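You operate a simulated robot arm through the tools that you are given. There is no shell and no other tool. Be economical: measure what you need, move in short steps, check, and stop when the job is done.

You run a simulated robot arm. Do the job below in one go: nothing can be reset, and whatever is moved stays where it is left.

JOB
Band the framed pallet and pull the band to 160 N.
Fine: seat the clip from the tray in its pocket, feed the band round, shut the grey lever, then pump the orange handle, and no higher.

It is judged by the outcome, as a careful person would: the job done as asked, and still so three seconds after it is handed in. It fails if anything else is knocked over, pushed out of place, dropped, spilled or broken.

ROBOT AND FRAMES
A 7-joint arm with a fingered hand, fixed in place. Base frame: the origin is at the foot of the arm, x ahead of it, y to its left, z up. Readings come in cm, degrees, newtons and seconds.
With the tool pointing down near the work surface it reaches from about 10 to 64 cm from the base axis. Its first joint turns from -69.0 to 172.0 degrees. Payload 3.2 kg.
The TCP is the grasp point between the finger pads, 2.6 cm short of the fingertips. In the tool frame z runs along the fingers and y along their closing line. The gripper opens to 8.8 cm. The gripper's body begins 3 cm behind the TCP. The gripper is a hand of 5 fingers: y runs from the thumb to the fingers, the wrist lies at [-1.6, -10.8, -17.2] in the tool frame.
Orientation is that of the tool frame in the base frame, as [roll, pitch, yaw] about the fixed x, y, z axes, in that order (R = Rz(yaw) Ry(pitch) Rx(roll)). With the fingers straight down and the wrist toward the robot, the tool's x, y and z point along [0, 1, 0], [1, 0, 0] and [0, 0, -1] of the base frame.

CONTROLS
- The arm moves only by the tool drive_tool. Its argument "series" is a list of rows, each an object (a shift or turn left out is 0) with "offset": the shift along the base's x, y, z in m, a list of three; "angular": the turn, a rotation vector about the base's x, y, z in degrees, a list of three. In form: [{"offset": [dx, dy, dz], "angular": [ax, ay, az]}, ...]. A call has 1 to 12 rows; each row is the pose to reach, as a shift and turn from the pose commanded when the call began. Each row takes 0.2 s and may step no farther than 5 cm and 8.6 degrees from the row before; otherwise, the whole call is refused. Where a pose cannot be reached the arm comes as near as it can. A force on the tool above 70 N (or 10 N above the force at the start of the call, whichever is more), or a blocked arm, ends the call early, and 0.2 s more pass. In this call time passes only in rows, and 0.2 s behind the last. It gives the time, the measured TCP pose, the force on the tool (base axes), the opening and the grip force at its end, in the units of the frame above (readings bear some noise), with the torque about the TCP (base axes, N m) and any sound that the robot's microphone picked up.
- Cameras (640 x 400 px; columns grow to the right, rows downward): "scene" is fixed at [21.88, 50, 139.3]; the picture's right is [-0.97, -0.25, 0.00], its down [-0.13, 0.51, -0.85] and it looks along [0.21, -0.83, -0.52] (base axes); focal length 352 px, centre (320, 200). "wrist" rides on the gripper at [6.7, -9.7, -11.7] in the tool frame; the picture's right is [-0.71, 0.33, -0.62], its down [-0.65, -0.65, 0.39] and it looks along [-0.28, 0.68, 0.68] (tool axes); focal length 234 px, centre (320, 200). There is no depth. A picture from a camera that has moved, and an enlarged one, comes with that camera's place and axes in the base frame and with its lens.
- get_image(camera): a new picture of that camera. The clock stands still meanwhile.
- raise_lower(by): slides the trunk up (or, below 0, down) by that many cm; the arm rides with it, the base frame stays. It gives what a move gives, with no picture.
- curl_fingers(index, middle, ring, little, thumb_bend, thumb_turn): sets how far each is bent, from 0 (flat) to 100 (curled in); at 30 the hand is open as for a grip, at 70 the pads meet at the TCP. One left out holds its place. A second passes; each finger stops where it meets its share of the squeeze, and holds until it gets a number again. It is the only way to open and close the hand. It gives what a move gives, with no picture; readings hold the bend of each and the force on index, middle, ring, little, thumb and palm. thumb_turn goes from beside the hand (0) to across from the fingers (100), as for a grip.
- enlarge(camera, box): a new picture of the part [left, top, right, bottom] of that camera's present view, enlarged. The clock stands still meanwhile.
- finish_job(): hands the job in; it is judged then, once.

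Go step by step. Nothing tells you positions but the pictures and the camera data: compare them with the known pose of the tool, close in by small moves and look again before you grip or let go. The budget is 120 turns and 84 pictures, counting those below and the enlarged ones. Unless the task says otherwise, let go and move clear before handing in, and close with one line.

The tools are called as name(argument=value, ...) on one line, values as JSON. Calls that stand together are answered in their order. drive_tool: Moves the arm, as the interface text tells. Its arguments: {"type":"object","properties":{"series":{"type":"array"}},"required":["series"]} The other tools are called the same way: raise_lower (by) slides the trunk up or down; curl_fingers (index, middle, ring, little, thumb_bend, thumb_turn) moves the fingers one by one; get_image (camera) takes a picture; enlarge (camera, box) takes an enlarged picture of a part of a camera's view; finish_job () hands the job in.

At the start:

```text
time: 0.0
position: [37.53, -22.34, 109.34]
tool_rot: [-179.9, 0.0, 90.0]
wrist_force: [1.1, 0.3, 0.9]
moment: [-0.02, -0.04, -0.01]
opening: 8.78
finger_force: 0.0
shape: jaw
bend: [30.0, 30.0, 30.0, 30.0, 30.0, 97.0]
finger forces: [0.0, 0.0, 0.0, 0.1, 0.0, 0.0]
trunk travel left (down, up): [-67.5, 16.5]
```

scene: 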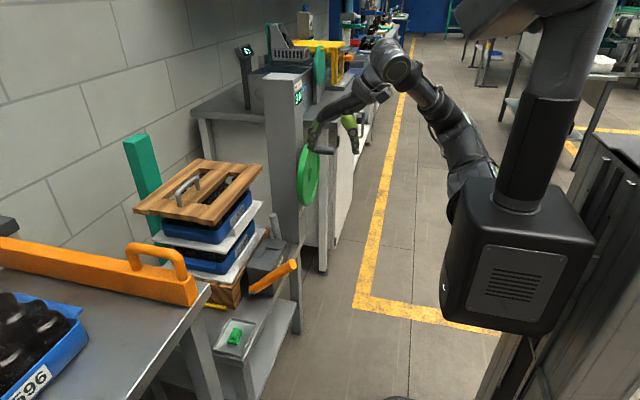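
wrist: 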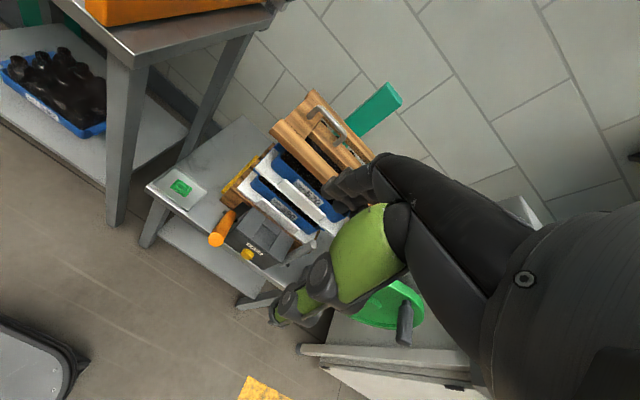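

I see a pallet stack with wooden top frame, a grey tensioner with an orange handle, a tray with a green clip, and a green band reel. I will look closer.

enlarge(camera="scene", box=[110, 120, 350, 380])

enlarge(camera="scene", box=[200, 220, 320, 370])

enlarge(camera="wrist", box=[130, 80, 440, 350])

enlarge(camera="scene", box=[230, 20, 400, 220])

```text
1.54 times, centred on (230, 250) of scene
camera zoom: at [21.88, 50.0, 139.3], right [-0.97, -0.25, 0.0], down [-0.13, 0.51, -0.85], along [0.21, -0.83, -0.52], focal length 541 px, centre (458, 123)
```

zoom: 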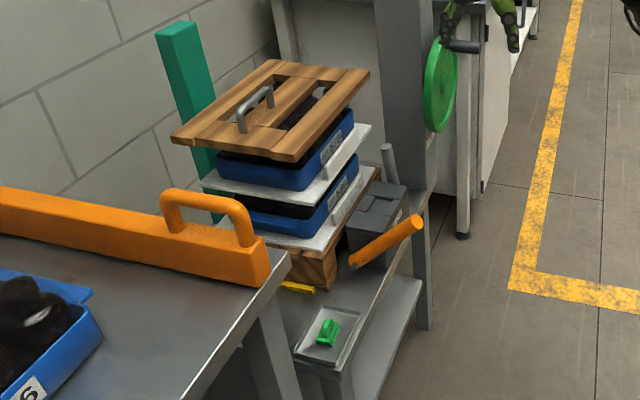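

```text
2.67 times, centred on (260, 295) of scene
camera zoom: at [21.88, 50.0, 139.3], right [-0.97, -0.25, 0.0], down [-0.13, 0.51, -0.85], along [0.21, -0.83, -0.52], focal length 937 px, centre (480, -53)
```

zoom: 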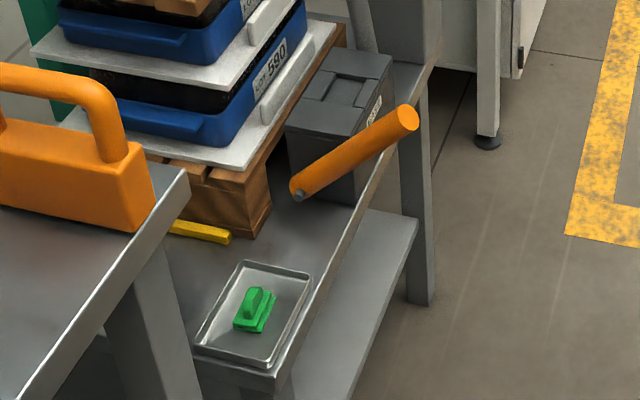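

```text
1.48 times, centred on (285, 215) of wrist
camera zoom: at [27.76, -15.75, 121.0], right [0.33, -0.71, 0.62], down [-0.65, -0.65, -0.39], along [0.68, -0.28, -0.68], focal length 347 px, centre (372, 178)
```

zoom: 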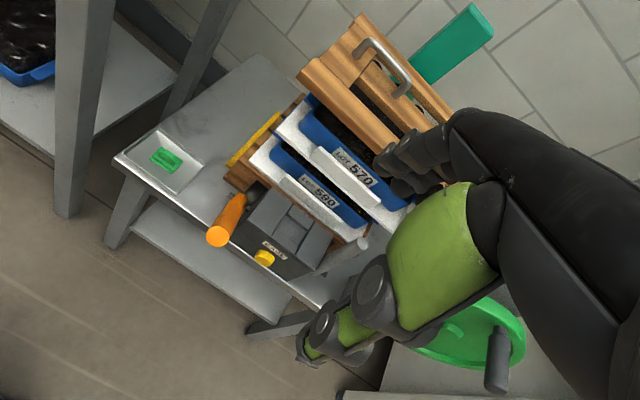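

```text
2.00 times, centred on (315, 120) of scene
camera zoom: at [21.88, 50.0, 139.3], right [-0.97, -0.25, 0.0], down [-0.13, 0.51, -0.85], along [0.21, -0.83, -0.52], focal length 703 px, centre (330, 360)
```

zoom: 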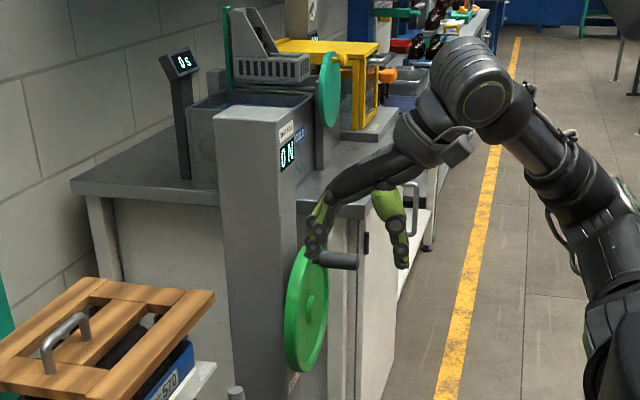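

The clip is near (59.6,-5,58), the orange handle runs from about (61,-19,60) to a tip at (47,-19,74). I'll zoom further on the machine and post.

enlarge(camera="wrist", box=[200, 180, 340, 290])

enlarge(camera="scene", box=[240, 60, 340, 140])

enlarge(camera="scene", box=[230, 190, 330, 300])

```text
3.64 times, centred on (270, 235) of wrist
camera zoom: at [27.76, -15.75, 121.0], right [0.33, -0.71, 0.62], down [-0.65, -0.65, -0.39], along [0.68, -0.28, -0.68], focal length 852 px, centre (502, 73)
```

zoom: 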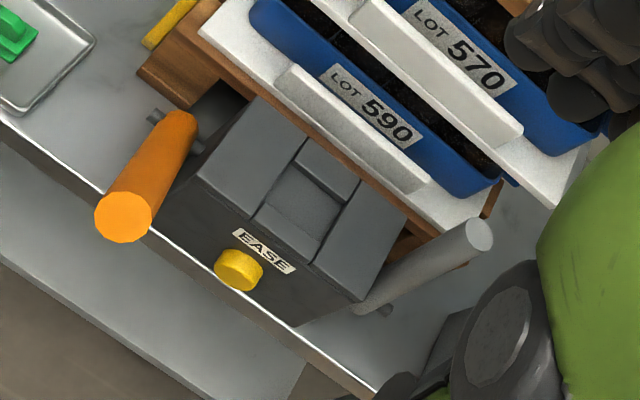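

```text
5.00 times, centred on (290, 100) of scene
camera zoom: at [21.88, 50.0, 139.3], right [-0.97, -0.25, 0.0], down [-0.13, 0.51, -0.85], along [0.21, -0.83, -0.52], focal length 1758 px, centre (470, 700)
```

zoom: 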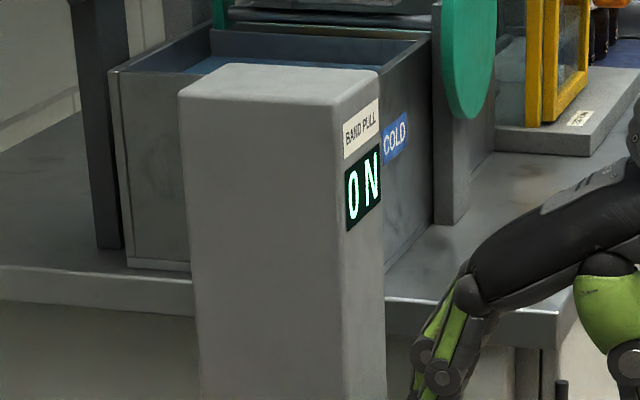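

```text
3.64 times, centred on (280, 245) of scene
camera zoom: at [21.88, 50.0, 139.3], right [-0.97, -0.25, 0.0], down [-0.13, 0.51, -0.85], along [0.21, -0.83, -0.52], focal length 1278 px, centre (466, 36)
```

zoom: 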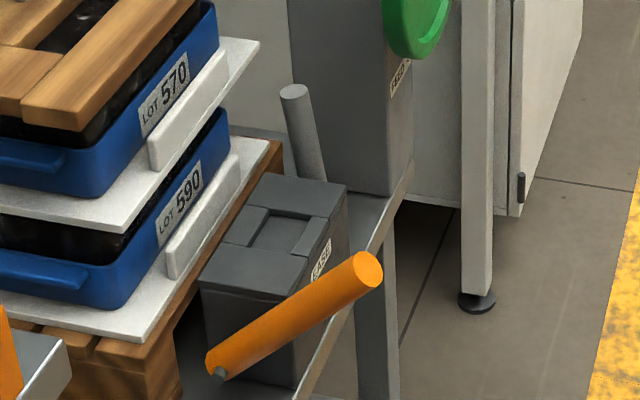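

Pocket top is at about (58.4,-28.5,68); the wheel with FEED crank is near (54,-60,81); a bench corner at (55.6,6,89) has to be kept clear of. I'll move above the clip for a closer look.

drive_tool(series=[{"offset": [0.02, 0.02, -0.035]}, {"offset": [0.04, 0.04, -0.07]}, {"offset": [0.06, 0.06, -0.105]}, {"offset": [0.08, 0.08, -0.14]}, {"offset": [0.1, 0.1, -0.175]}, {"offset": [0.12, 0.12, -0.21]}, {"offset": [0.14, 0.14, -0.24]}, {"offset": [0.16, 0.155, -0.27]}, {"offset": [0.18, 0.165, -0.3]}])

get_image(camera="wrist")

get_image(camera="scene")

```text
time: 2.0
position: [55.4, -5.84, 79.21]
tool_rot: [-180.0, 0.0, 90.0]
wrist_force: [0.1, 0.2, -0.1]
moment: [0.0, 0.04, -0.01]
opening: 8.77
finger_force: 0.0
shape: jaw
bend: [30.0, 30.0, 30.0, 30.0, 30.0, 97.0]
finger forces: [0.0, 0.0, 0.0, 0.1, 0.0, 0.0]
trunk travel left (down, up): [-67.5, 16.5]
```

```text
74 pictures are left
camera wrist: at [45.78, 0.85, 90.84], right [0.33, -0.71, 0.62], down [-0.65, -0.65, -0.39], along [0.68, -0.28, -0.68], focal length 234 px, centre (320, 200)
```

wrist: 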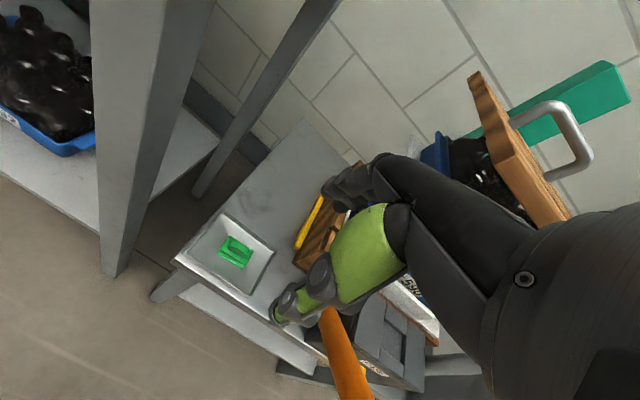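

```text
73 pictures are left
```

scene: 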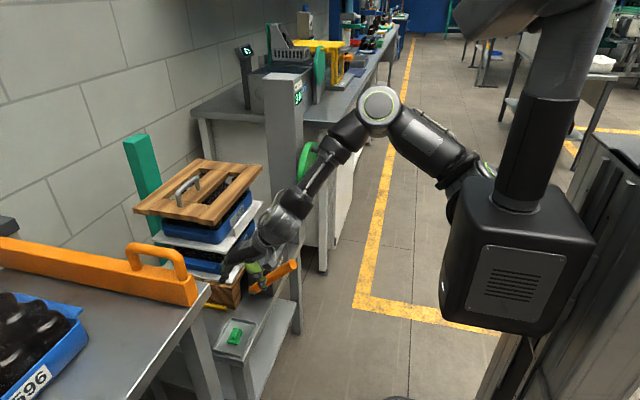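

The clip fix (59.7,-4.9,58) agrees between cameras. Zooming to see its shape.

enlarge(camera="wrist", box=[170, 200, 290, 310])

enlarge(camera="scene", box=[205, 310, 265, 360])

```text
3.64 times, centred on (230, 255) of wrist
camera zoom: at [45.78, 0.85, 90.84], right [0.33, -0.71, 0.62], down [-0.65, -0.65, -0.39], along [0.68, -0.28, -0.68], focal length 852 px, centre (647, 0)
```

zoom: 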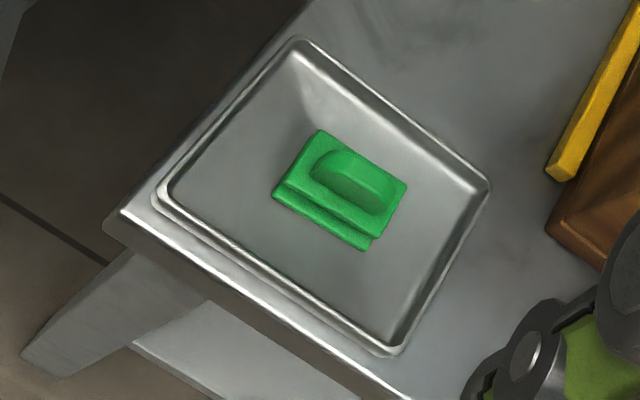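

```text
8.00 times, centred on (235, 335) of scene
camera zoom: at [21.88, 50.0, 139.3], right [-0.97, -0.25, 0.0], down [-0.13, 0.51, -0.85], along [0.21, -0.83, -0.52], focal length 2812 px, centre (1000, -880)
```

zoom: 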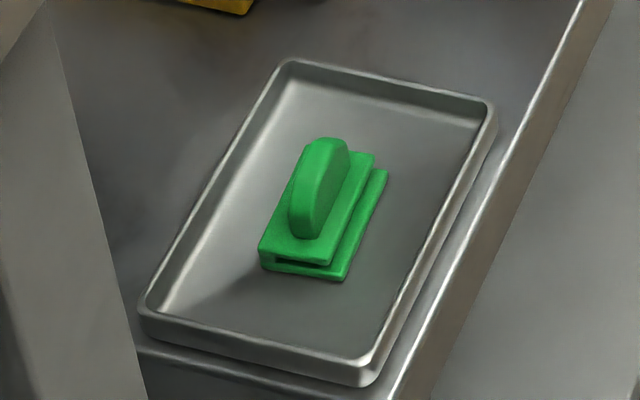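

The clip is a plate about 4.2 cm long along y, 2.7 cm along x, with a fin along y that suits my x-closing grip. I'll check how the hand itself lies in view.

enlarge(camera="wrist", box=[240, 120, 460, 350])

enlarge(camera="scene", box=[200, 180, 320, 310])

```text
1.74 times, centred on (350, 235) of wrist
camera zoom: at [45.78, 0.85, 90.84], right [0.33, -0.71, 0.62], down [-0.65, -0.65, -0.39], along [0.68, -0.28, -0.68], focal length 407 px, centre (268, 139)
```

zoom: 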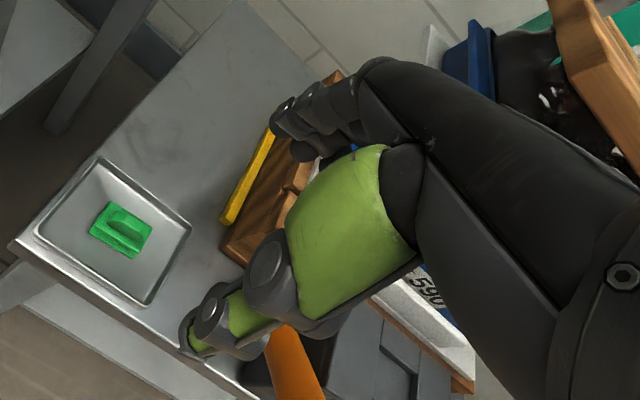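

```text
3.08 times, centred on (260, 245) of scene
camera zoom: at [21.88, 50.0, 139.3], right [-0.97, -0.25, 0.0], down [-0.13, 0.51, -0.85], along [0.21, -0.83, -0.52], focal length 1082 px, centre (505, 62)
```

zoom: 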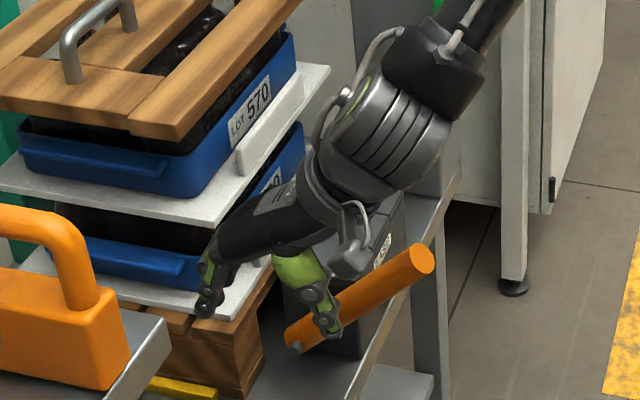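

Moving over the clip and descending most of the way, then checking.

drive_tool(series=[{"offset": [0.02, 0.005, -0.03]}, {"offset": [0.04, 0.011, -0.06]}, {"offset": [0.04, 0.011, -0.1]}, {"offset": [0.04, 0.011, -0.14]}, {"offset": [0.04, 0.011, -0.165]}])

enlarge(camera="wrist", box=[240, 140, 400, 340])

enlarge(camera="scene", box=[190, 270, 300, 360])

```text
time: 3.2
position: [59.49, -4.8, 62.72]
tool_rot: [180.0, -0.1, 90.0]
wrist_force: [-0.9, -0.5, 0.3]
moment: [0.04, -0.03, -0.01]
opening: 8.79
finger_force: 0.0
shape: jaw
bend: [30.0, 30.0, 30.0, 30.0, 30.0, 97.0]
finger forces: [0.0, 0.0, 0.1, 0.1, 0.1, 0.1]
trunk travel left (down, up): [-67.5, 16.5]
```

```text
2.00 times, centred on (320, 240) of wrist
camera zoom: at [49.68, 1.78, 74.35], right [0.33, -0.71, 0.62], down [-0.65, -0.65, -0.39], along [0.68, -0.28, -0.68], focal length 468 px, centre (320, 120)
```

zoom: 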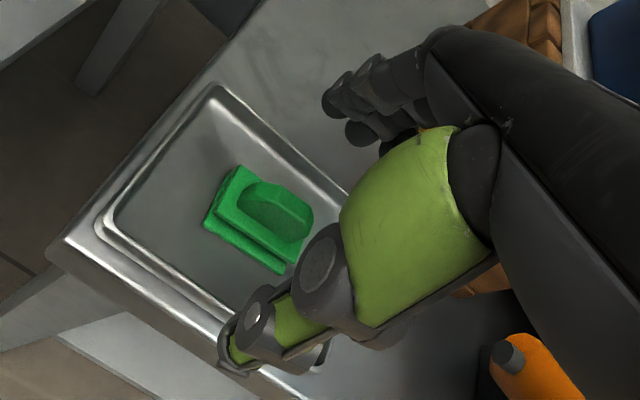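

```text
4.44 times, centred on (245, 315) of scene
camera zoom: at [21.88, 50.0, 139.3], right [-0.97, -0.25, 0.0], down [-0.13, 0.51, -0.85], along [0.21, -0.83, -0.52], focal length 1562 px, centre (653, -311)
```

zoom: 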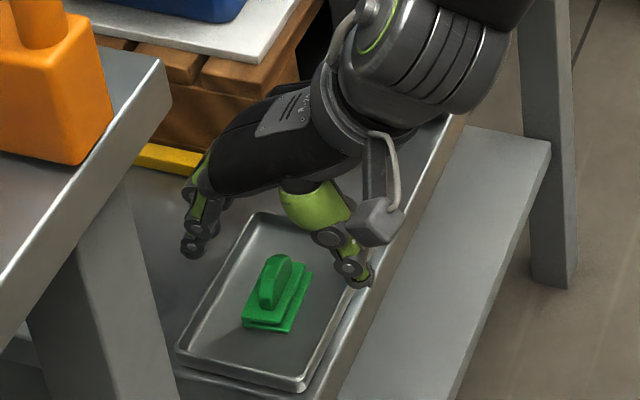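

Fin sits at about (59.2,-4.5). Lowering 1.8 cm with a small correction, then closing gently.

drive_tool(series=[{"offset": [-0.002, 0.002, -0.01]}, {"offset": [-0.002, 0.003, -0.018]}])

curl_fingers(index=52, middle=52, ring=52, little=52, thumb_bend=52)

enlarge(camera="wrist", box=[240, 140, 400, 340])

enlarge(camera="scene", box=[190, 270, 300, 360])

```text
time: 3.8
position: [59.28, -4.39, 60.88]
tool_rot: [-180.0, -0.1, 90.0]
wrist_force: [0.2, 0.0, 0.3]
moment: [-0.02, -0.01, -0.01]
opening: 8.79
finger_force: 0.0
shape: jaw
bend: [30.0, 30.0, 30.0, 30.0, 30.0, 97.0]
finger forces: [0.0, 0.0, 0.0, 0.0, 0.0, 0.0]
trunk travel left (down, up): [-67.5, 16.5]
```

```text
time: 4.8
position: [59.15, -4.56, 60.95]
tool_rot: [-179.9, 0.0, 89.9]
wrist_force: [1.3, 0.0, 0.2]
moment: [0.02, -0.01, 0.0]
opening: 4.18
finger_force: 0.0
shape: fingers
bend: [52.0, 52.0, 52.0, 52.0, 52.0, 97.0]
finger forces: [0.1, 0.0, 0.0, 0.0, 0.1, 0.0]
trunk travel left (down, up): [-67.5, 16.5]
```

```text
2.00 times, centred on (320, 240) of wrist
camera zoom: at [49.51, 2.15, 72.56], right [0.33, -0.71, 0.62], down [-0.65, -0.65, -0.39], along [0.68, -0.28, -0.68], focal length 468 px, centre (320, 120)
```

zoom: 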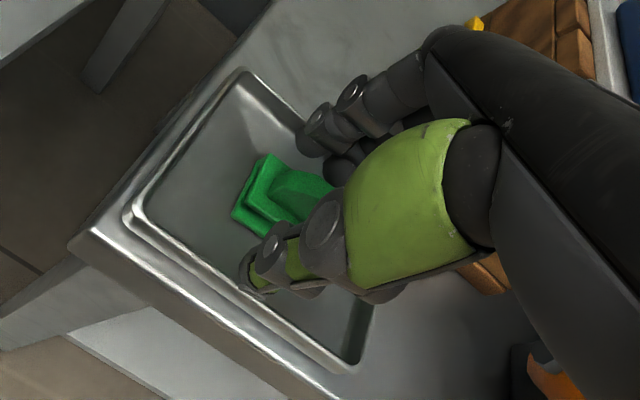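

```text
4.44 times, centred on (245, 315) of scene
camera zoom: at [21.88, 50.0, 139.3], right [-0.97, -0.25, 0.0], down [-0.13, 0.51, -0.85], along [0.21, -0.83, -0.52], focal length 1562 px, centre (653, -311)
```

zoom: 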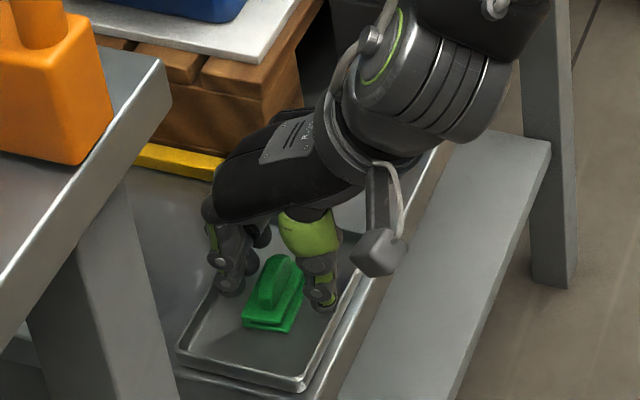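

Fin is between thumb and fingers. Closing.

curl_fingers(index=74, middle=74, ring=70, little=70, thumb_bend=74)

enlarge(camera="wrist", box=[240, 140, 400, 340])

enlarge(camera="scene", box=[190, 270, 300, 360])

```text
time: 5.8
position: [59.19, -4.49, 61.02]
tool_rot: [-180.0, 0.0, 90.0]
wrist_force: [0.2, 1.0, 0.4]
moment: [0.06, 0.03, -0.01]
opening: 0.22
finger_force: 6.1
shape: fingers
bend: [73.0, 73.0, 70.0, 70.0, 68.0, 96.0]
finger forces: [3.4, 2.9, 0.0, 0.0, 5.3, 0.0]
trunk travel left (down, up): [-67.5, 16.5]
```

```text
2.00 times, centred on (320, 240) of wrist
camera zoom: at [49.5, 2.16, 72.57], right [0.33, -0.71, 0.62], down [-0.65, -0.65, -0.39], along [0.68, -0.28, -0.68], focal length 468 px, centre (320, 120)
```

zoom: 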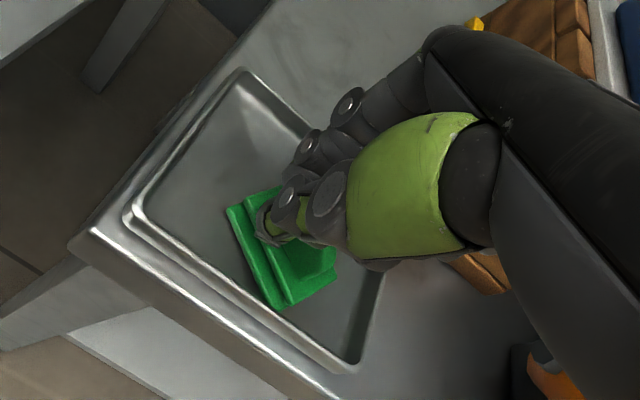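

```text
4.44 times, centred on (245, 315) of scene
camera zoom: at [21.88, 50.0, 139.3], right [-0.97, -0.25, 0.0], down [-0.13, 0.51, -0.85], along [0.21, -0.83, -0.52], focal length 1562 px, centre (653, -311)
```

zoom: 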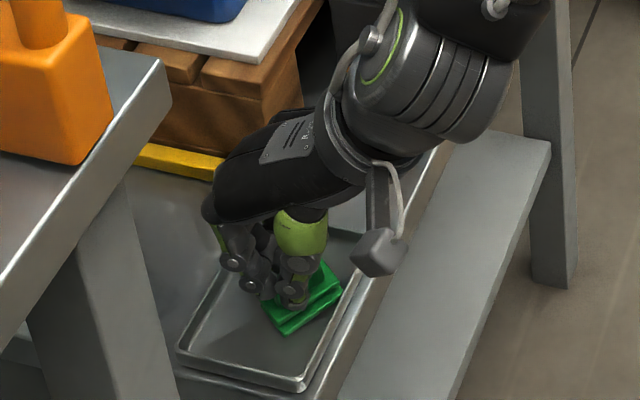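

The clip turned as it was squeezed; I'll reopen to see how it lies.

curl_fingers(index=35, middle=35, ring=35, little=35, thumb_bend=35)

enlarge(camera="wrist", box=[240, 140, 400, 340])

enlarge(camera="scene", box=[215, 300, 275, 360])

```text
time: 6.8
position: [59.21, -4.43, 60.96]
tool_rot: [-179.9, 0.1, 90.0]
wrist_force: [-0.2, 0.4, 0.2]
moment: [-0.01, 0.01, -0.01]
opening: 7.72
finger_force: 0.1
shape: fingers
bend: [35.0, 35.0, 35.0, 35.0, 35.0, 97.0]
finger forces: [0.0, 0.0, 0.0, 0.0, 0.0, 0.0]
trunk travel left (down, up): [-67.5, 16.5]
```

```text
2.00 times, centred on (320, 240) of wrist
camera zoom: at [49.51, 2.15, 72.56], right [0.33, -0.71, 0.62], down [-0.65, -0.65, -0.39], along [0.68, -0.28, -0.68], focal length 468 px, centre (320, 120)
```

zoom: 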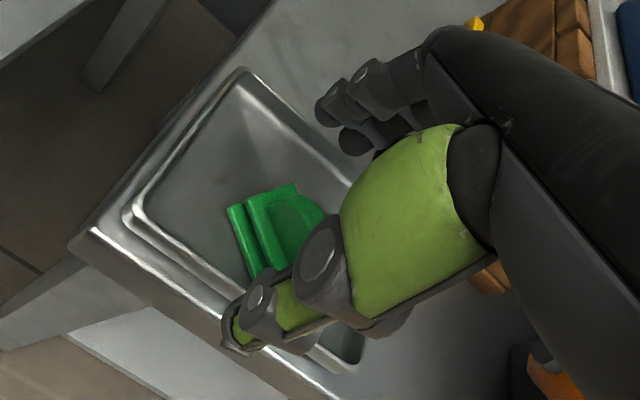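

```text
6.67 times, centred on (245, 330) of scene
camera zoom: at [21.88, 50.0, 139.3], right [-0.97, -0.25, 0.0], down [-0.13, 0.51, -0.85], along [0.21, -0.83, -0.52], focal length 2344 px, centre (820, -667)
```

zoom: 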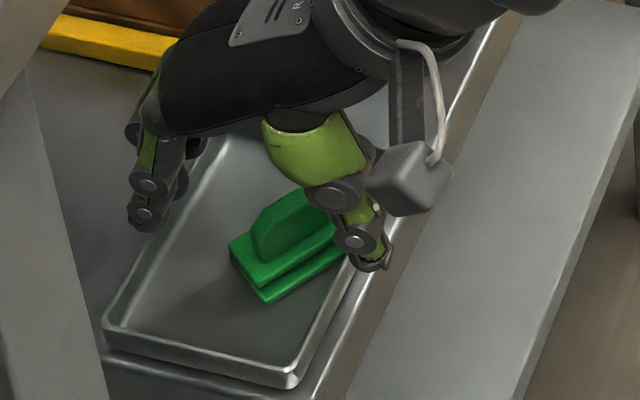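

It now lies turned in the tray. I'll lift for a clear look and regrip with matching yaw.

drive_tool(series=[{"offset": [0, 0, 0.04]}, {"offset": [-0.01, -0.02, 0.08]}, {"offset": [-0.03, -0.03, 0.12]}])

enlarge(camera="wrist", box=[200, 180, 320, 290])

enlarge(camera="scene", box=[205, 310, 265, 360])

```text
time: 7.6
position: [56.01, -7.12, 73.05]
tool_rot: [-180.0, 0.0, 90.0]
wrist_force: [0.0, -0.1, -0.1]
moment: [0.01, -0.02, 0.02]
opening: 7.72
finger_force: 0.1
shape: fingers
bend: [35.0, 35.0, 35.0, 35.0, 35.0, 97.0]
finger forces: [0.0, 0.1, 0.0, 0.1, 0.0, 0.1]
trunk travel left (down, up): [-67.5, 16.5]
```

```text
3.64 times, centred on (260, 235) of wrist
camera zoom: at [46.28, -0.56, 84.7], right [0.33, -0.71, 0.62], down [-0.65, -0.65, -0.39], along [0.68, -0.28, -0.68], focal length 852 px, centre (538, 73)
```

zoom: 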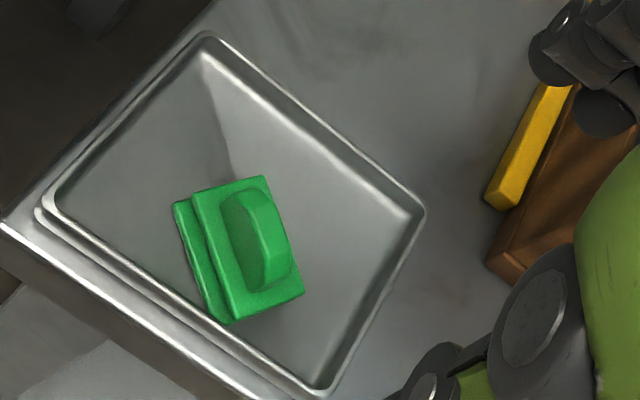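

```text
8.00 times, centred on (235, 335) of scene
camera zoom: at [21.88, 50.0, 139.3], right [-0.97, -0.25, 0.0], down [-0.13, 0.51, -0.85], along [0.21, -0.83, -0.52], focal length 2812 px, centre (1000, -880)
```

zoom: 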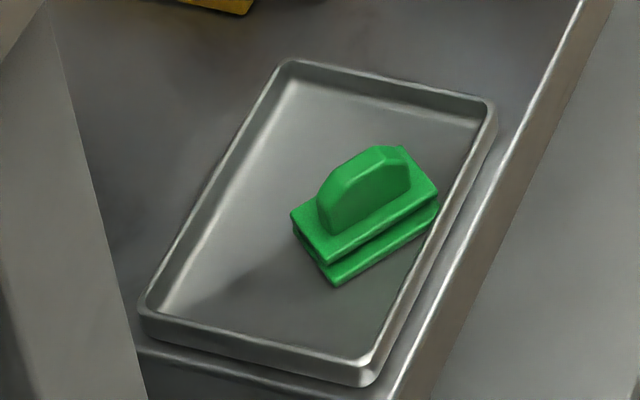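

Clip centre is now about (58.2,-5.2), turned about -38° in yaw; fin top about z 60.7. I'll yaw the hand -38°, go lower than before, and pinch with thumb, index and middle only.

drive_tool(series=[{"offset": [0.005, 0.004, 0], "angular": [0, 0, -8]}, {"offset": [0.01, 0.008, 0], "angular": [0, 0, -16]}, {"offset": [0.015, 0.012, -0.01], "angular": [0, 0, -24]}, {"offset": [0.021, 0.017, -0.02], "angular": [0, 0, -32]}, {"offset": [0.021, 0.017, -0.04], "angular": [0, 0, -38]}, {"offset": [0.021, 0.017, -0.07], "angular": [0, 0, -38]}, {"offset": [0.021, 0.017, -0.1], "angular": [0, 0, -38]}])

enlarge(camera="wrist", box=[240, 140, 400, 340])

enlarge(camera="scene", box=[200, 280, 290, 360])

```text
time: 9.2
position: [58.5, -5.82, 63.02]
tool_rot: [180.0, -0.1, 52.0]
wrist_force: [-0.1, -0.3, -0.1]
moment: [0.02, 0.0, 0.01]
opening: 7.74
finger_force: 0.1
shape: fingers
bend: [35.0, 35.0, 35.0, 35.0, 35.0, 97.0]
finger forces: [0.1, 0.0, 0.0, 0.1, 0.1, 0.0]
trunk travel left (down, up): [-67.5, 16.5]
```

```text
2.00 times, centred on (320, 240) of wrist
camera zoom: at [54.87, 5.47, 74.71], right [-0.18, -0.76, 0.62], down [-0.91, -0.11, -0.39], along [0.36, -0.64, -0.68], focal length 468 px, centre (320, 120)
```

zoom: 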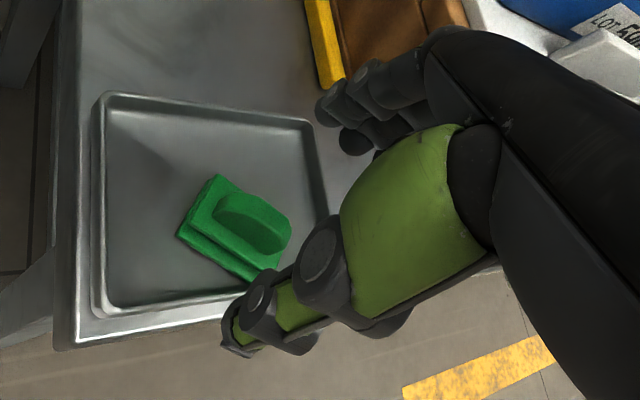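

```text
5.00 times, centred on (245, 320) of scene
camera zoom: at [21.88, 50.0, 139.3], right [-0.97, -0.25, 0.0], down [-0.13, 0.51, -0.85], along [0.21, -0.83, -0.52], focal length 1758 px, centre (695, -400)
```

zoom: 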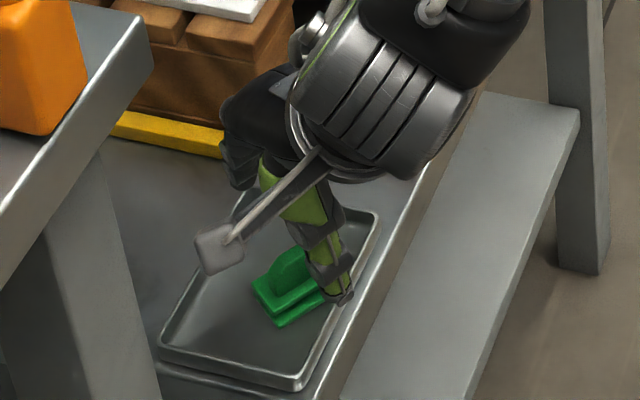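

The clip is about 1 cm toward +y from my tool line; I'll shift and lower, then partly close to check.

drive_tool(series=[{"offset": [0.002, 0.01, 0]}, {"offset": [0.002, 0.01, -0.015]}, {"offset": [0.002, 0.01, -0.026]}])

curl_fingers(index=55, middle=55, thumb_bend=55)

enlarge(camera="wrist", box=[250, 160, 370, 300])

enlarge(camera="scene", box=[210, 290, 280, 360])

```text
time: 10.0
position: [58.66, -4.79, 60.35]
tool_rot: [180.0, 0.0, 51.9]
wrist_force: [0.0, -0.9, 0.5]
moment: [0.01, -0.02, 0.01]
opening: 7.73
finger_force: 0.0
shape: fingers
bend: [35.0, 35.0, 35.0, 35.0, 35.0, 97.0]
finger forces: [0.0, 0.0, 0.1, 0.0, 0.0, 0.0]
trunk travel left (down, up): [-67.5, 16.5]
```

```text
time: 11.0
position: [58.64, -4.74, 60.41]
tool_rot: [-180.0, -0.1, 52.0]
wrist_force: [0.3, 0.7, 0.2]
moment: [-0.01, 0.02, 0.02]
opening: 3.55
finger_force: 0.1
shape: fingers
bend: [55.0, 55.0, 35.0, 35.0, 55.0, 97.0]
finger forces: [0.0, 0.0, 0.0, 0.0, 0.0, 0.1]
trunk travel left (down, up): [-67.5, 16.5]
```

```text
2.86 times, centred on (310, 230) of wrist
camera zoom: at [55.06, 6.46, 72.08], right [-0.17, -0.76, 0.62], down [-0.91, -0.11, -0.39], along [0.36, -0.64, -0.68], focal length 669 px, centre (349, 114)
```

zoom: 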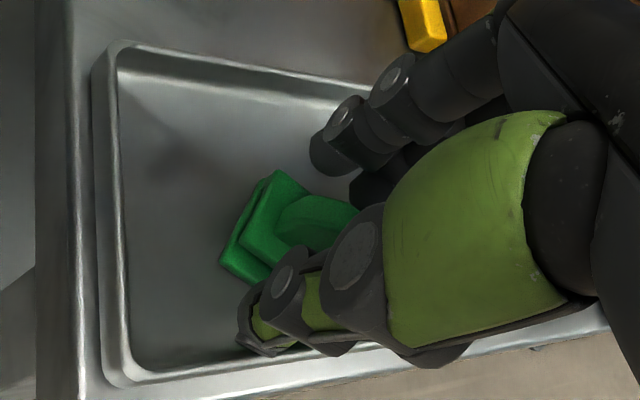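

```text
5.71 times, centred on (245, 325) of scene
camera zoom: at [21.88, 50.0, 139.3], right [-0.97, -0.25, 0.0], down [-0.13, 0.51, -0.85], along [0.21, -0.83, -0.52], focal length 2009 px, centre (749, -514)
```

zoom: 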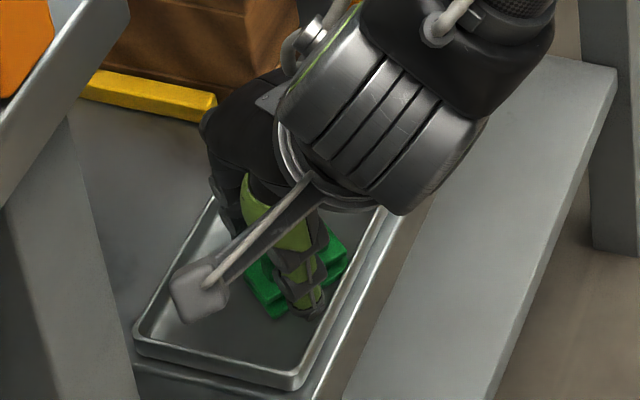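

Accounting for heights, the fin looks centred between thumb and fingers. Closing further in a step.

curl_fingers(index=63, middle=63, thumb_bend=63)

enlarge(camera="wrist", box=[250, 160, 370, 300])

```text
time: 12.0
position: [58.6, -4.82, 60.32]
tool_rot: [180.0, 0.0, 52.0]
wrist_force: [0.1, 0.3, -0.5]
moment: [-0.01, -0.04, -0.01]
opening: 1.82
finger_force: 0.0
shape: fingers
bend: [63.0, 63.0, 35.0, 35.0, 63.0, 97.0]
finger forces: [0.0, 0.3, 0.0, 0.0, 0.1, 0.0]
trunk travel left (down, up): [-67.5, 16.5]
```

```text
2.86 times, centred on (310, 230) of wrist
camera zoom: at [55.06, 6.46, 72.08], right [-0.17, -0.76, 0.62], down [-0.91, -0.11, -0.39], along [0.36, -0.64, -0.68], focal length 669 px, centre (349, 114)
```

zoom: 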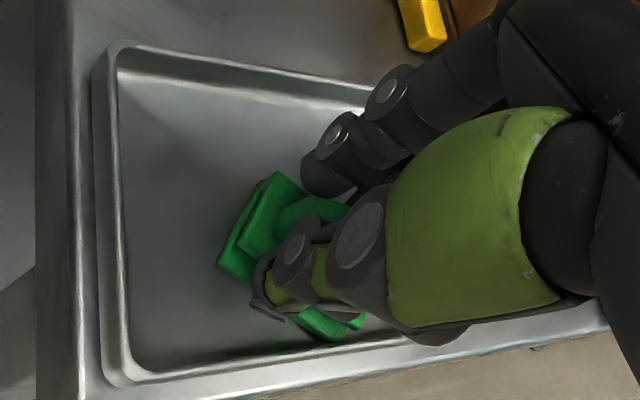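

Middle contacts off the thumb's line: the thumb opposes the index. I'll reopen, and look at the clip's new angle for an index–thumb pinch.

curl_fingers(index=35, middle=20, ring=20, little=20, thumb_bend=35)

drive_tool(series=[{"offset": [0, 0, 0.03]}, {"offset": [-0.006, -0.008, 0.05]}])

enlarge(camera="wrist", box=[220, 160, 380, 320])

enlarge(camera="scene", box=[205, 310, 265, 360])

```text
time: 13.0
position: [58.69, -4.89, 60.49]
tool_rot: [180.0, 0.0, 52.0]
wrist_force: [-0.1, -0.4, 0.7]
moment: [-0.03, 0.01, -0.01]
opening: 7.71
finger_force: 0.1
shape: fingers
bend: [35.0, 20.0, 20.0, 20.0, 35.0, 97.0]
finger forces: [0.0, 0.1, 0.0, 0.0, 0.0, 0.1]
trunk travel left (down, up): [-67.5, 16.5]
```

```text
time: 13.6
position: [57.99, -5.8, 65.44]
tool_rot: [180.0, 0.0, 52.0]
wrist_force: [-0.7, -0.1, 0.1]
moment: [0.04, 0.01, 0.0]
opening: 7.69
finger_force: 0.2
shape: fingers
bend: [35.0, 20.0, 20.0, 20.0, 35.0, 97.0]
finger forces: [0.1, 0.1, 0.1, 0.0, 0.1, 0.1]
trunk travel left (down, up): [-67.5, 16.5]
```

```text
2.50 times, centred on (300, 240) of wrist
camera zoom: at [54.5, 5.48, 77.1], right [-0.17, -0.76, 0.62], down [-0.92, -0.11, -0.39], along [0.36, -0.64, -0.68], focal length 585 px, centre (370, 100)
```

zoom: 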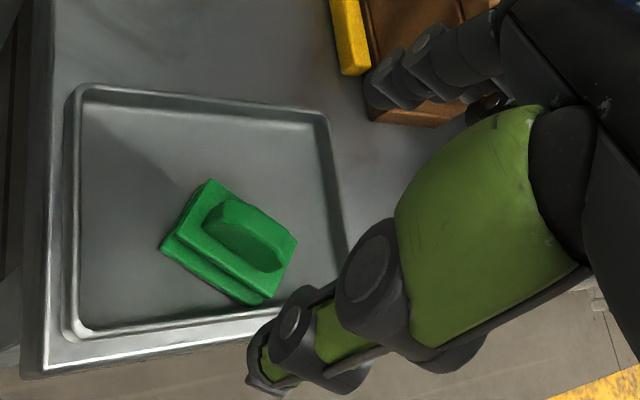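

```text
8.00 times, centred on (235, 335) of scene
camera zoom: at [21.88, 50.0, 139.3], right [-0.97, -0.25, 0.0], down [-0.13, 0.51, -0.85], along [0.21, -0.83, -0.52], focal length 2812 px, centre (1000, -880)
```

zoom: 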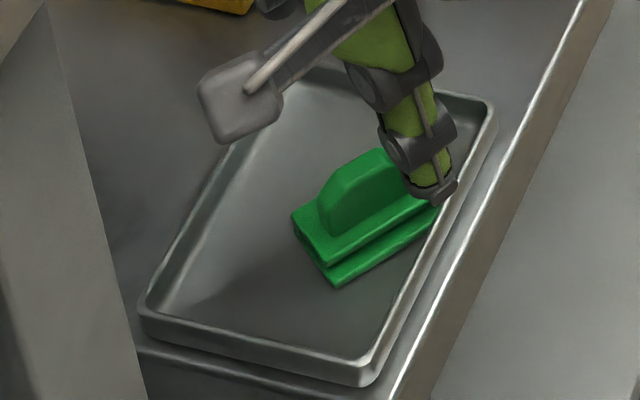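

Clip is essentially at (58.3,-4.9). I'll lower again with the index–thumb line on the fin's middle and keep the other fingers out.

drive_tool(series=[{"offset": [0.0005, 0.003, -0.02], "angular": [0, 0, 3]}, {"offset": [0.0005, 0.003, -0.049], "angular": [0, 0, 3]}])

curl_fingers(index=60, thumb_bend=60)

enlarge(camera="wrist", box=[250, 160, 370, 300])

```text
time: 14.2
position: [58.07, -5.36, 60.42]
tool_rot: [179.9, 0.0, 55.0]
wrist_force: [0.1, -0.4, -0.1]
moment: [-0.02, 0.02, 0.01]
opening: 7.7
finger_force: 0.1
shape: fingers
bend: [35.0, 20.0, 20.0, 20.0, 35.0, 97.0]
finger forces: [0.1, 0.0, 0.1, 0.1, 0.0, 0.0]
trunk travel left (down, up): [-67.5, 16.5]
```

```text
time: 15.2
position: [57.89, -5.34, 60.35]
tool_rot: [180.0, 0.0, 55.0]
wrist_force: [0.5, 0.1, -0.2]
moment: [0.02, 0.0, -0.02]
opening: 2.47
finger_force: 0.0
shape: fingers
bend: [60.0, 20.0, 20.0, 20.0, 60.0, 97.0]
finger forces: [0.1, 0.0, 0.0, 0.0, 0.0, 0.0]
trunk travel left (down, up): [-67.5, 16.5]
```

```text
2.86 times, centred on (310, 230) of wrist
camera zoom: at [53.9, 5.63, 72.13], right [-0.13, -0.77, 0.62], down [-0.91, -0.16, -0.39], along [0.4, -0.62, -0.68], focal length 669 px, centre (349, 114)
```

zoom: 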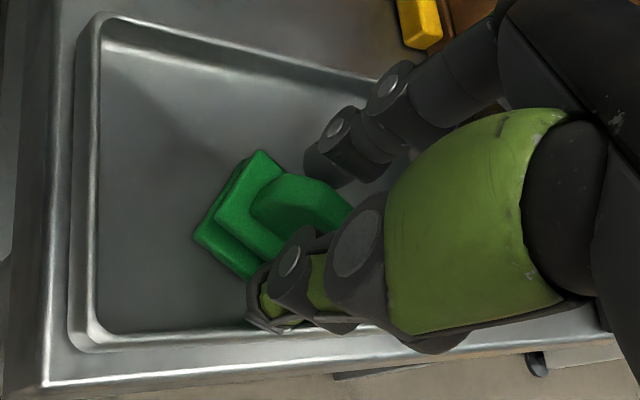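

The fin is in line between index and thumb. Closing these two.

curl_fingers(index=74, thumb_bend=74)

enlarge(camera="wrist", box=[250, 160, 370, 300])

```text
time: 16.2
position: [58.1, -5.47, 60.49]
tool_rot: [-179.9, 0.0, 54.9]
wrist_force: [-0.5, -0.1, -0.7]
moment: [-0.02, -0.01, 0.01]
opening: 0.66
finger_force: 6.7
shape: fingers
bend: [73.0, 20.0, 20.0, 20.0, 68.0, 97.0]
finger forces: [6.5, 0.0, 0.0, 0.0, 6.6, 0.0]
trunk travel left (down, up): [-67.5, 16.5]
```

```text
2.86 times, centred on (310, 230) of wrist
camera zoom: at [53.9, 5.64, 72.13], right [-0.13, -0.77, 0.62], down [-0.91, -0.16, -0.39], along [0.4, -0.62, -0.68], focal length 669 px, centre (349, 114)
```

zoom: 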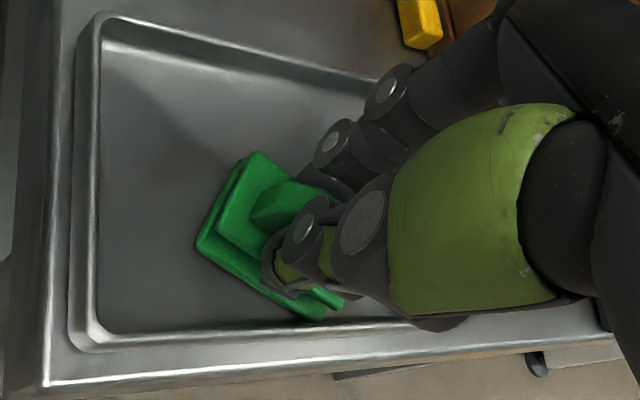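

Balanced 6.6 N pinch. Test lift.

drive_tool(series=[{"offset": [0, 0, 0.01]}, {"offset": [0, 0, 0.03]}, {"offset": [0, 0, 0.06]}])

enlarge(camera="wrist", box=[250, 160, 370, 300])

enlarge(camera="scene", box=[205, 270, 285, 350])

```text
time: 17.0
position: [58.07, -5.45, 66.53]
tool_rot: [179.9, 0.0, 55.0]
wrist_force: [0.5, -0.4, 0.5]
moment: [0.0, 0.01, -0.01]
opening: 0.67
finger_force: 7.0
shape: fingers
bend: [73.0, 20.0, 20.0, 20.0, 68.0, 97.0]
finger forces: [6.6, 0.1, 0.1, 0.0, 6.5, 0.0]
trunk travel left (down, up): [-67.5, 16.5]
```

```text
2.86 times, centred on (310, 230) of wrist
camera zoom: at [53.91, 5.64, 78.17], right [-0.13, -0.77, 0.62], down [-0.91, -0.16, -0.39], along [0.4, -0.62, -0.68], focal length 669 px, centre (349, 114)
```

zoom: 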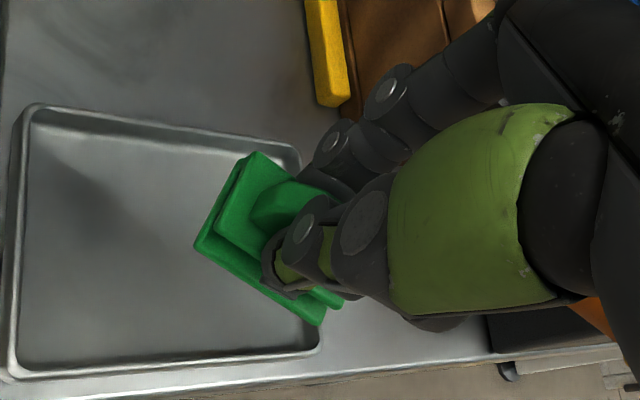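

```text
5.00 times, centred on (245, 310) of scene
camera zoom: at [21.88, 50.0, 139.3], right [-0.97, -0.25, 0.0], down [-0.13, 0.51, -0.85], along [0.21, -0.83, -0.52], focal length 1758 px, centre (695, -350)
```

zoom: 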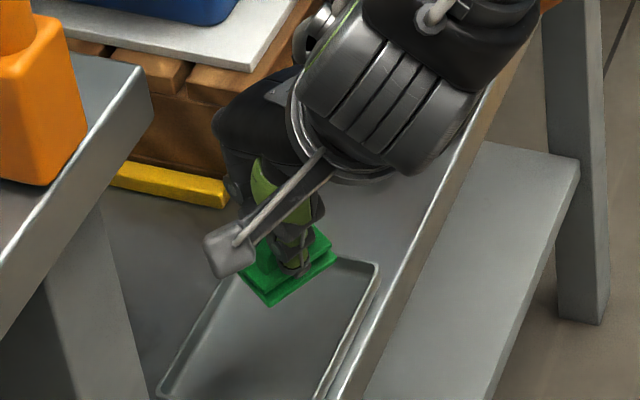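

Clip is held level. I'll carry it up and back, turning the yaw back, to view the pocket.

drive_tool(series=[{"offset": [-0.01, -0.01, 0.04], "angular": [0, 0, 7]}, {"offset": [-0.03, -0.03, 0.08], "angular": [0, 0, 14]}, {"offset": [-0.05, -0.05, 0.12], "angular": [0, 0, 21]}, {"offset": [-0.07, -0.08, 0.15], "angular": [0, 0, 28]}, {"offset": [-0.09, -0.11, 0.18], "angular": [0, 0, 35]}, {"offset": [-0.1, -0.15, 0.19], "angular": [0, 0, 35]}, {"offset": [-0.11, -0.19, 0.19], "angular": [0, 0, 35]}])

get_image(camera="wrist")

```text
time: 18.6
position: [47.04, -24.35, 85.47]
tool_rot: [180.0, -0.1, 89.9]
wrist_force: [-0.8, 0.2, -0.5]
moment: [-0.01, 0.01, 0.01]
opening: 0.59
finger_force: 6.6
shape: fingers
bend: [73.0, 20.0, 20.0, 20.0, 68.0, 97.0]
finger forces: [6.1, 0.1, 0.0, 0.1, 6.1, 0.0]
trunk travel left (down, up): [-67.5, 16.5]
```

```text
47 pictures are left
camera wrist: at [37.32, -17.72, 97.13], right [0.33, -0.71, 0.62], down [-0.65, -0.65, -0.39], along [0.68, -0.28, -0.68], focal length 234 px, centre (320, 200)
```

wrist: 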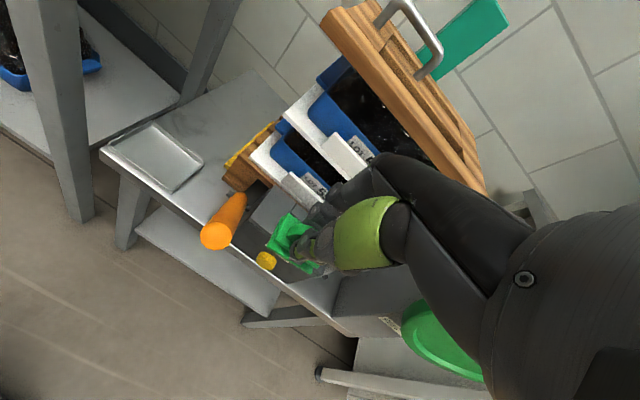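

The hand hides the pocket here, but from the first picture it spans about x 56.8–60.2, y -26.6–-31.2 with top z≈68. I'll zoom the scene camera for a finer fix.

enlarge(camera="scene", box=[245, 232, 295, 272])

enlarge(camera="wrist", box=[240, 170, 360, 290])

```text
10.00 times, centred on (270, 252) of scene
camera zoom: at [21.88, 50.0, 139.3], right [-0.97, -0.25, 0.0], down [-0.13, 0.51, -0.85], along [0.21, -0.83, -0.52], focal length 3515 px, centre (820, -320)
```

zoom: 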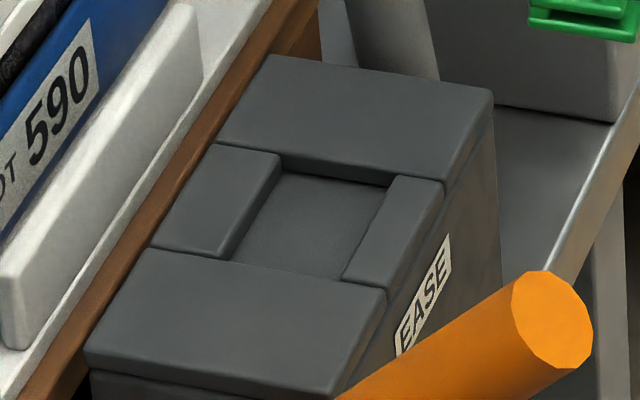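

```text
3.33 times, centred on (300, 230) of wrist
camera zoom: at [37.32, -17.72, 97.13], right [0.33, -0.71, 0.62], down [-0.65, -0.65, -0.39], along [0.68, -0.28, -0.68], focal length 781 px, centre (387, 100)
```

zoom: 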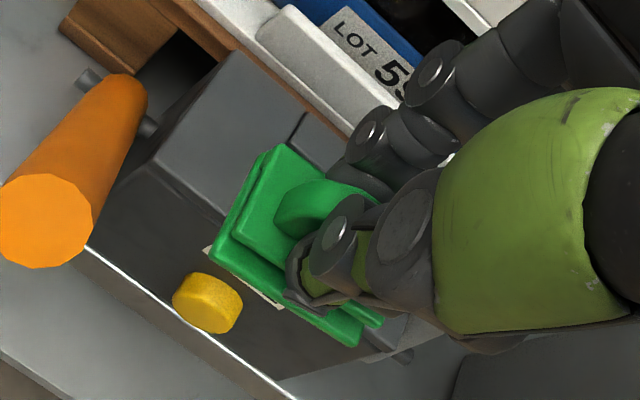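

Pocket: x 56.3–60.1, y -26.05–-31.05, rim z≈68, shallow. The clip sits in hand yawed about +9° and offset (-0.4,+0.6) from the TCP; I'll bring the other fingers in to 48, turn -9° and go to a check point above the pocket.

curl_fingers(middle=46, ring=46, little=46)

drive_tool(series=[{"offset": [0.03, -0.015, -0.015], "angular": [0, 0, -5]}, {"offset": [0.06, -0.03, -0.03], "angular": [0, 0, -9]}, {"offset": [0.09, -0.045, -0.05], "angular": [0, 0, -9]}, {"offset": [0.115, -0.0485, -0.075], "angular": [0, 0, -9]}, {"offset": [0.115, -0.0485, -0.1], "angular": [0, 0, -9]}])

enlarge(camera="scene", box=[235, 215, 305, 280])

enlarge(camera="wrist", box=[220, 150, 380, 310])

```text
time: 19.6
position: [47.11, -24.33, 85.53]
tool_rot: [-180.0, 0.0, 90.0]
wrist_force: [0.8, -0.8, -0.4]
moment: [-0.03, -0.02, 0.0]
opening: 0.61
finger_force: 6.2
shape: fingers
bend: [73.0, 46.0, 46.0, 46.0, 68.0, 97.0]
finger forces: [6.1, 0.1, 0.0, 0.0, 6.0, 0.0]
trunk travel left (down, up): [-67.5, 16.5]
```

```text
time: 20.8
position: [58.69, -29.1, 75.53]
tool_rot: [179.9, 0.1, 81.0]
wrist_force: [0.2, -0.1, -0.1]
moment: [-0.02, -0.05, -0.03]
opening: 0.62
finger_force: 6.1
shape: fingers
bend: [73.0, 46.0, 46.0, 46.0, 68.0, 97.0]
finger forces: [6.1, 0.0, 0.1, 0.1, 6.1, 0.1]
trunk travel left (down, up): [-67.5, 16.5]
```

```text
6.15 times, centred on (270, 248) of scene
camera zoom: at [21.88, 50.0, 139.3], right [-0.97, -0.25, 0.0], down [-0.13, 0.51, -0.85], along [0.21, -0.83, -0.52], focal length 2163 px, centre (628, -92)
```

zoom: 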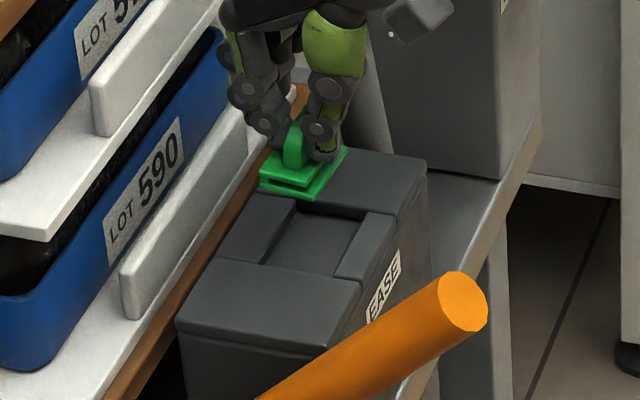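

```text
2.50 times, centred on (300, 230) of wrist
camera zoom: at [50.02, -20.99, 87.18], right [0.22, -0.75, 0.62], down [-0.75, -0.54, -0.39], along [0.63, -0.38, -0.68], focal length 585 px, centre (370, 125)
```

zoom: 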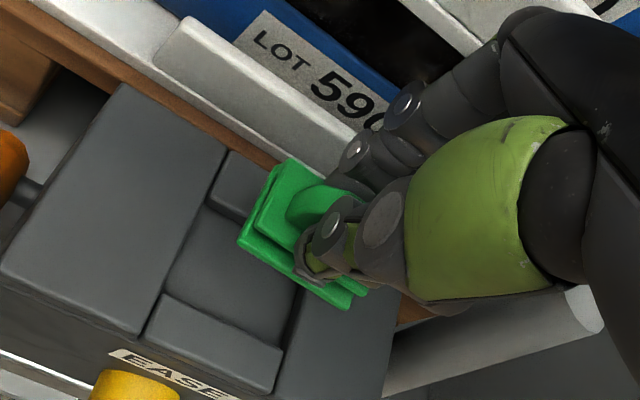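

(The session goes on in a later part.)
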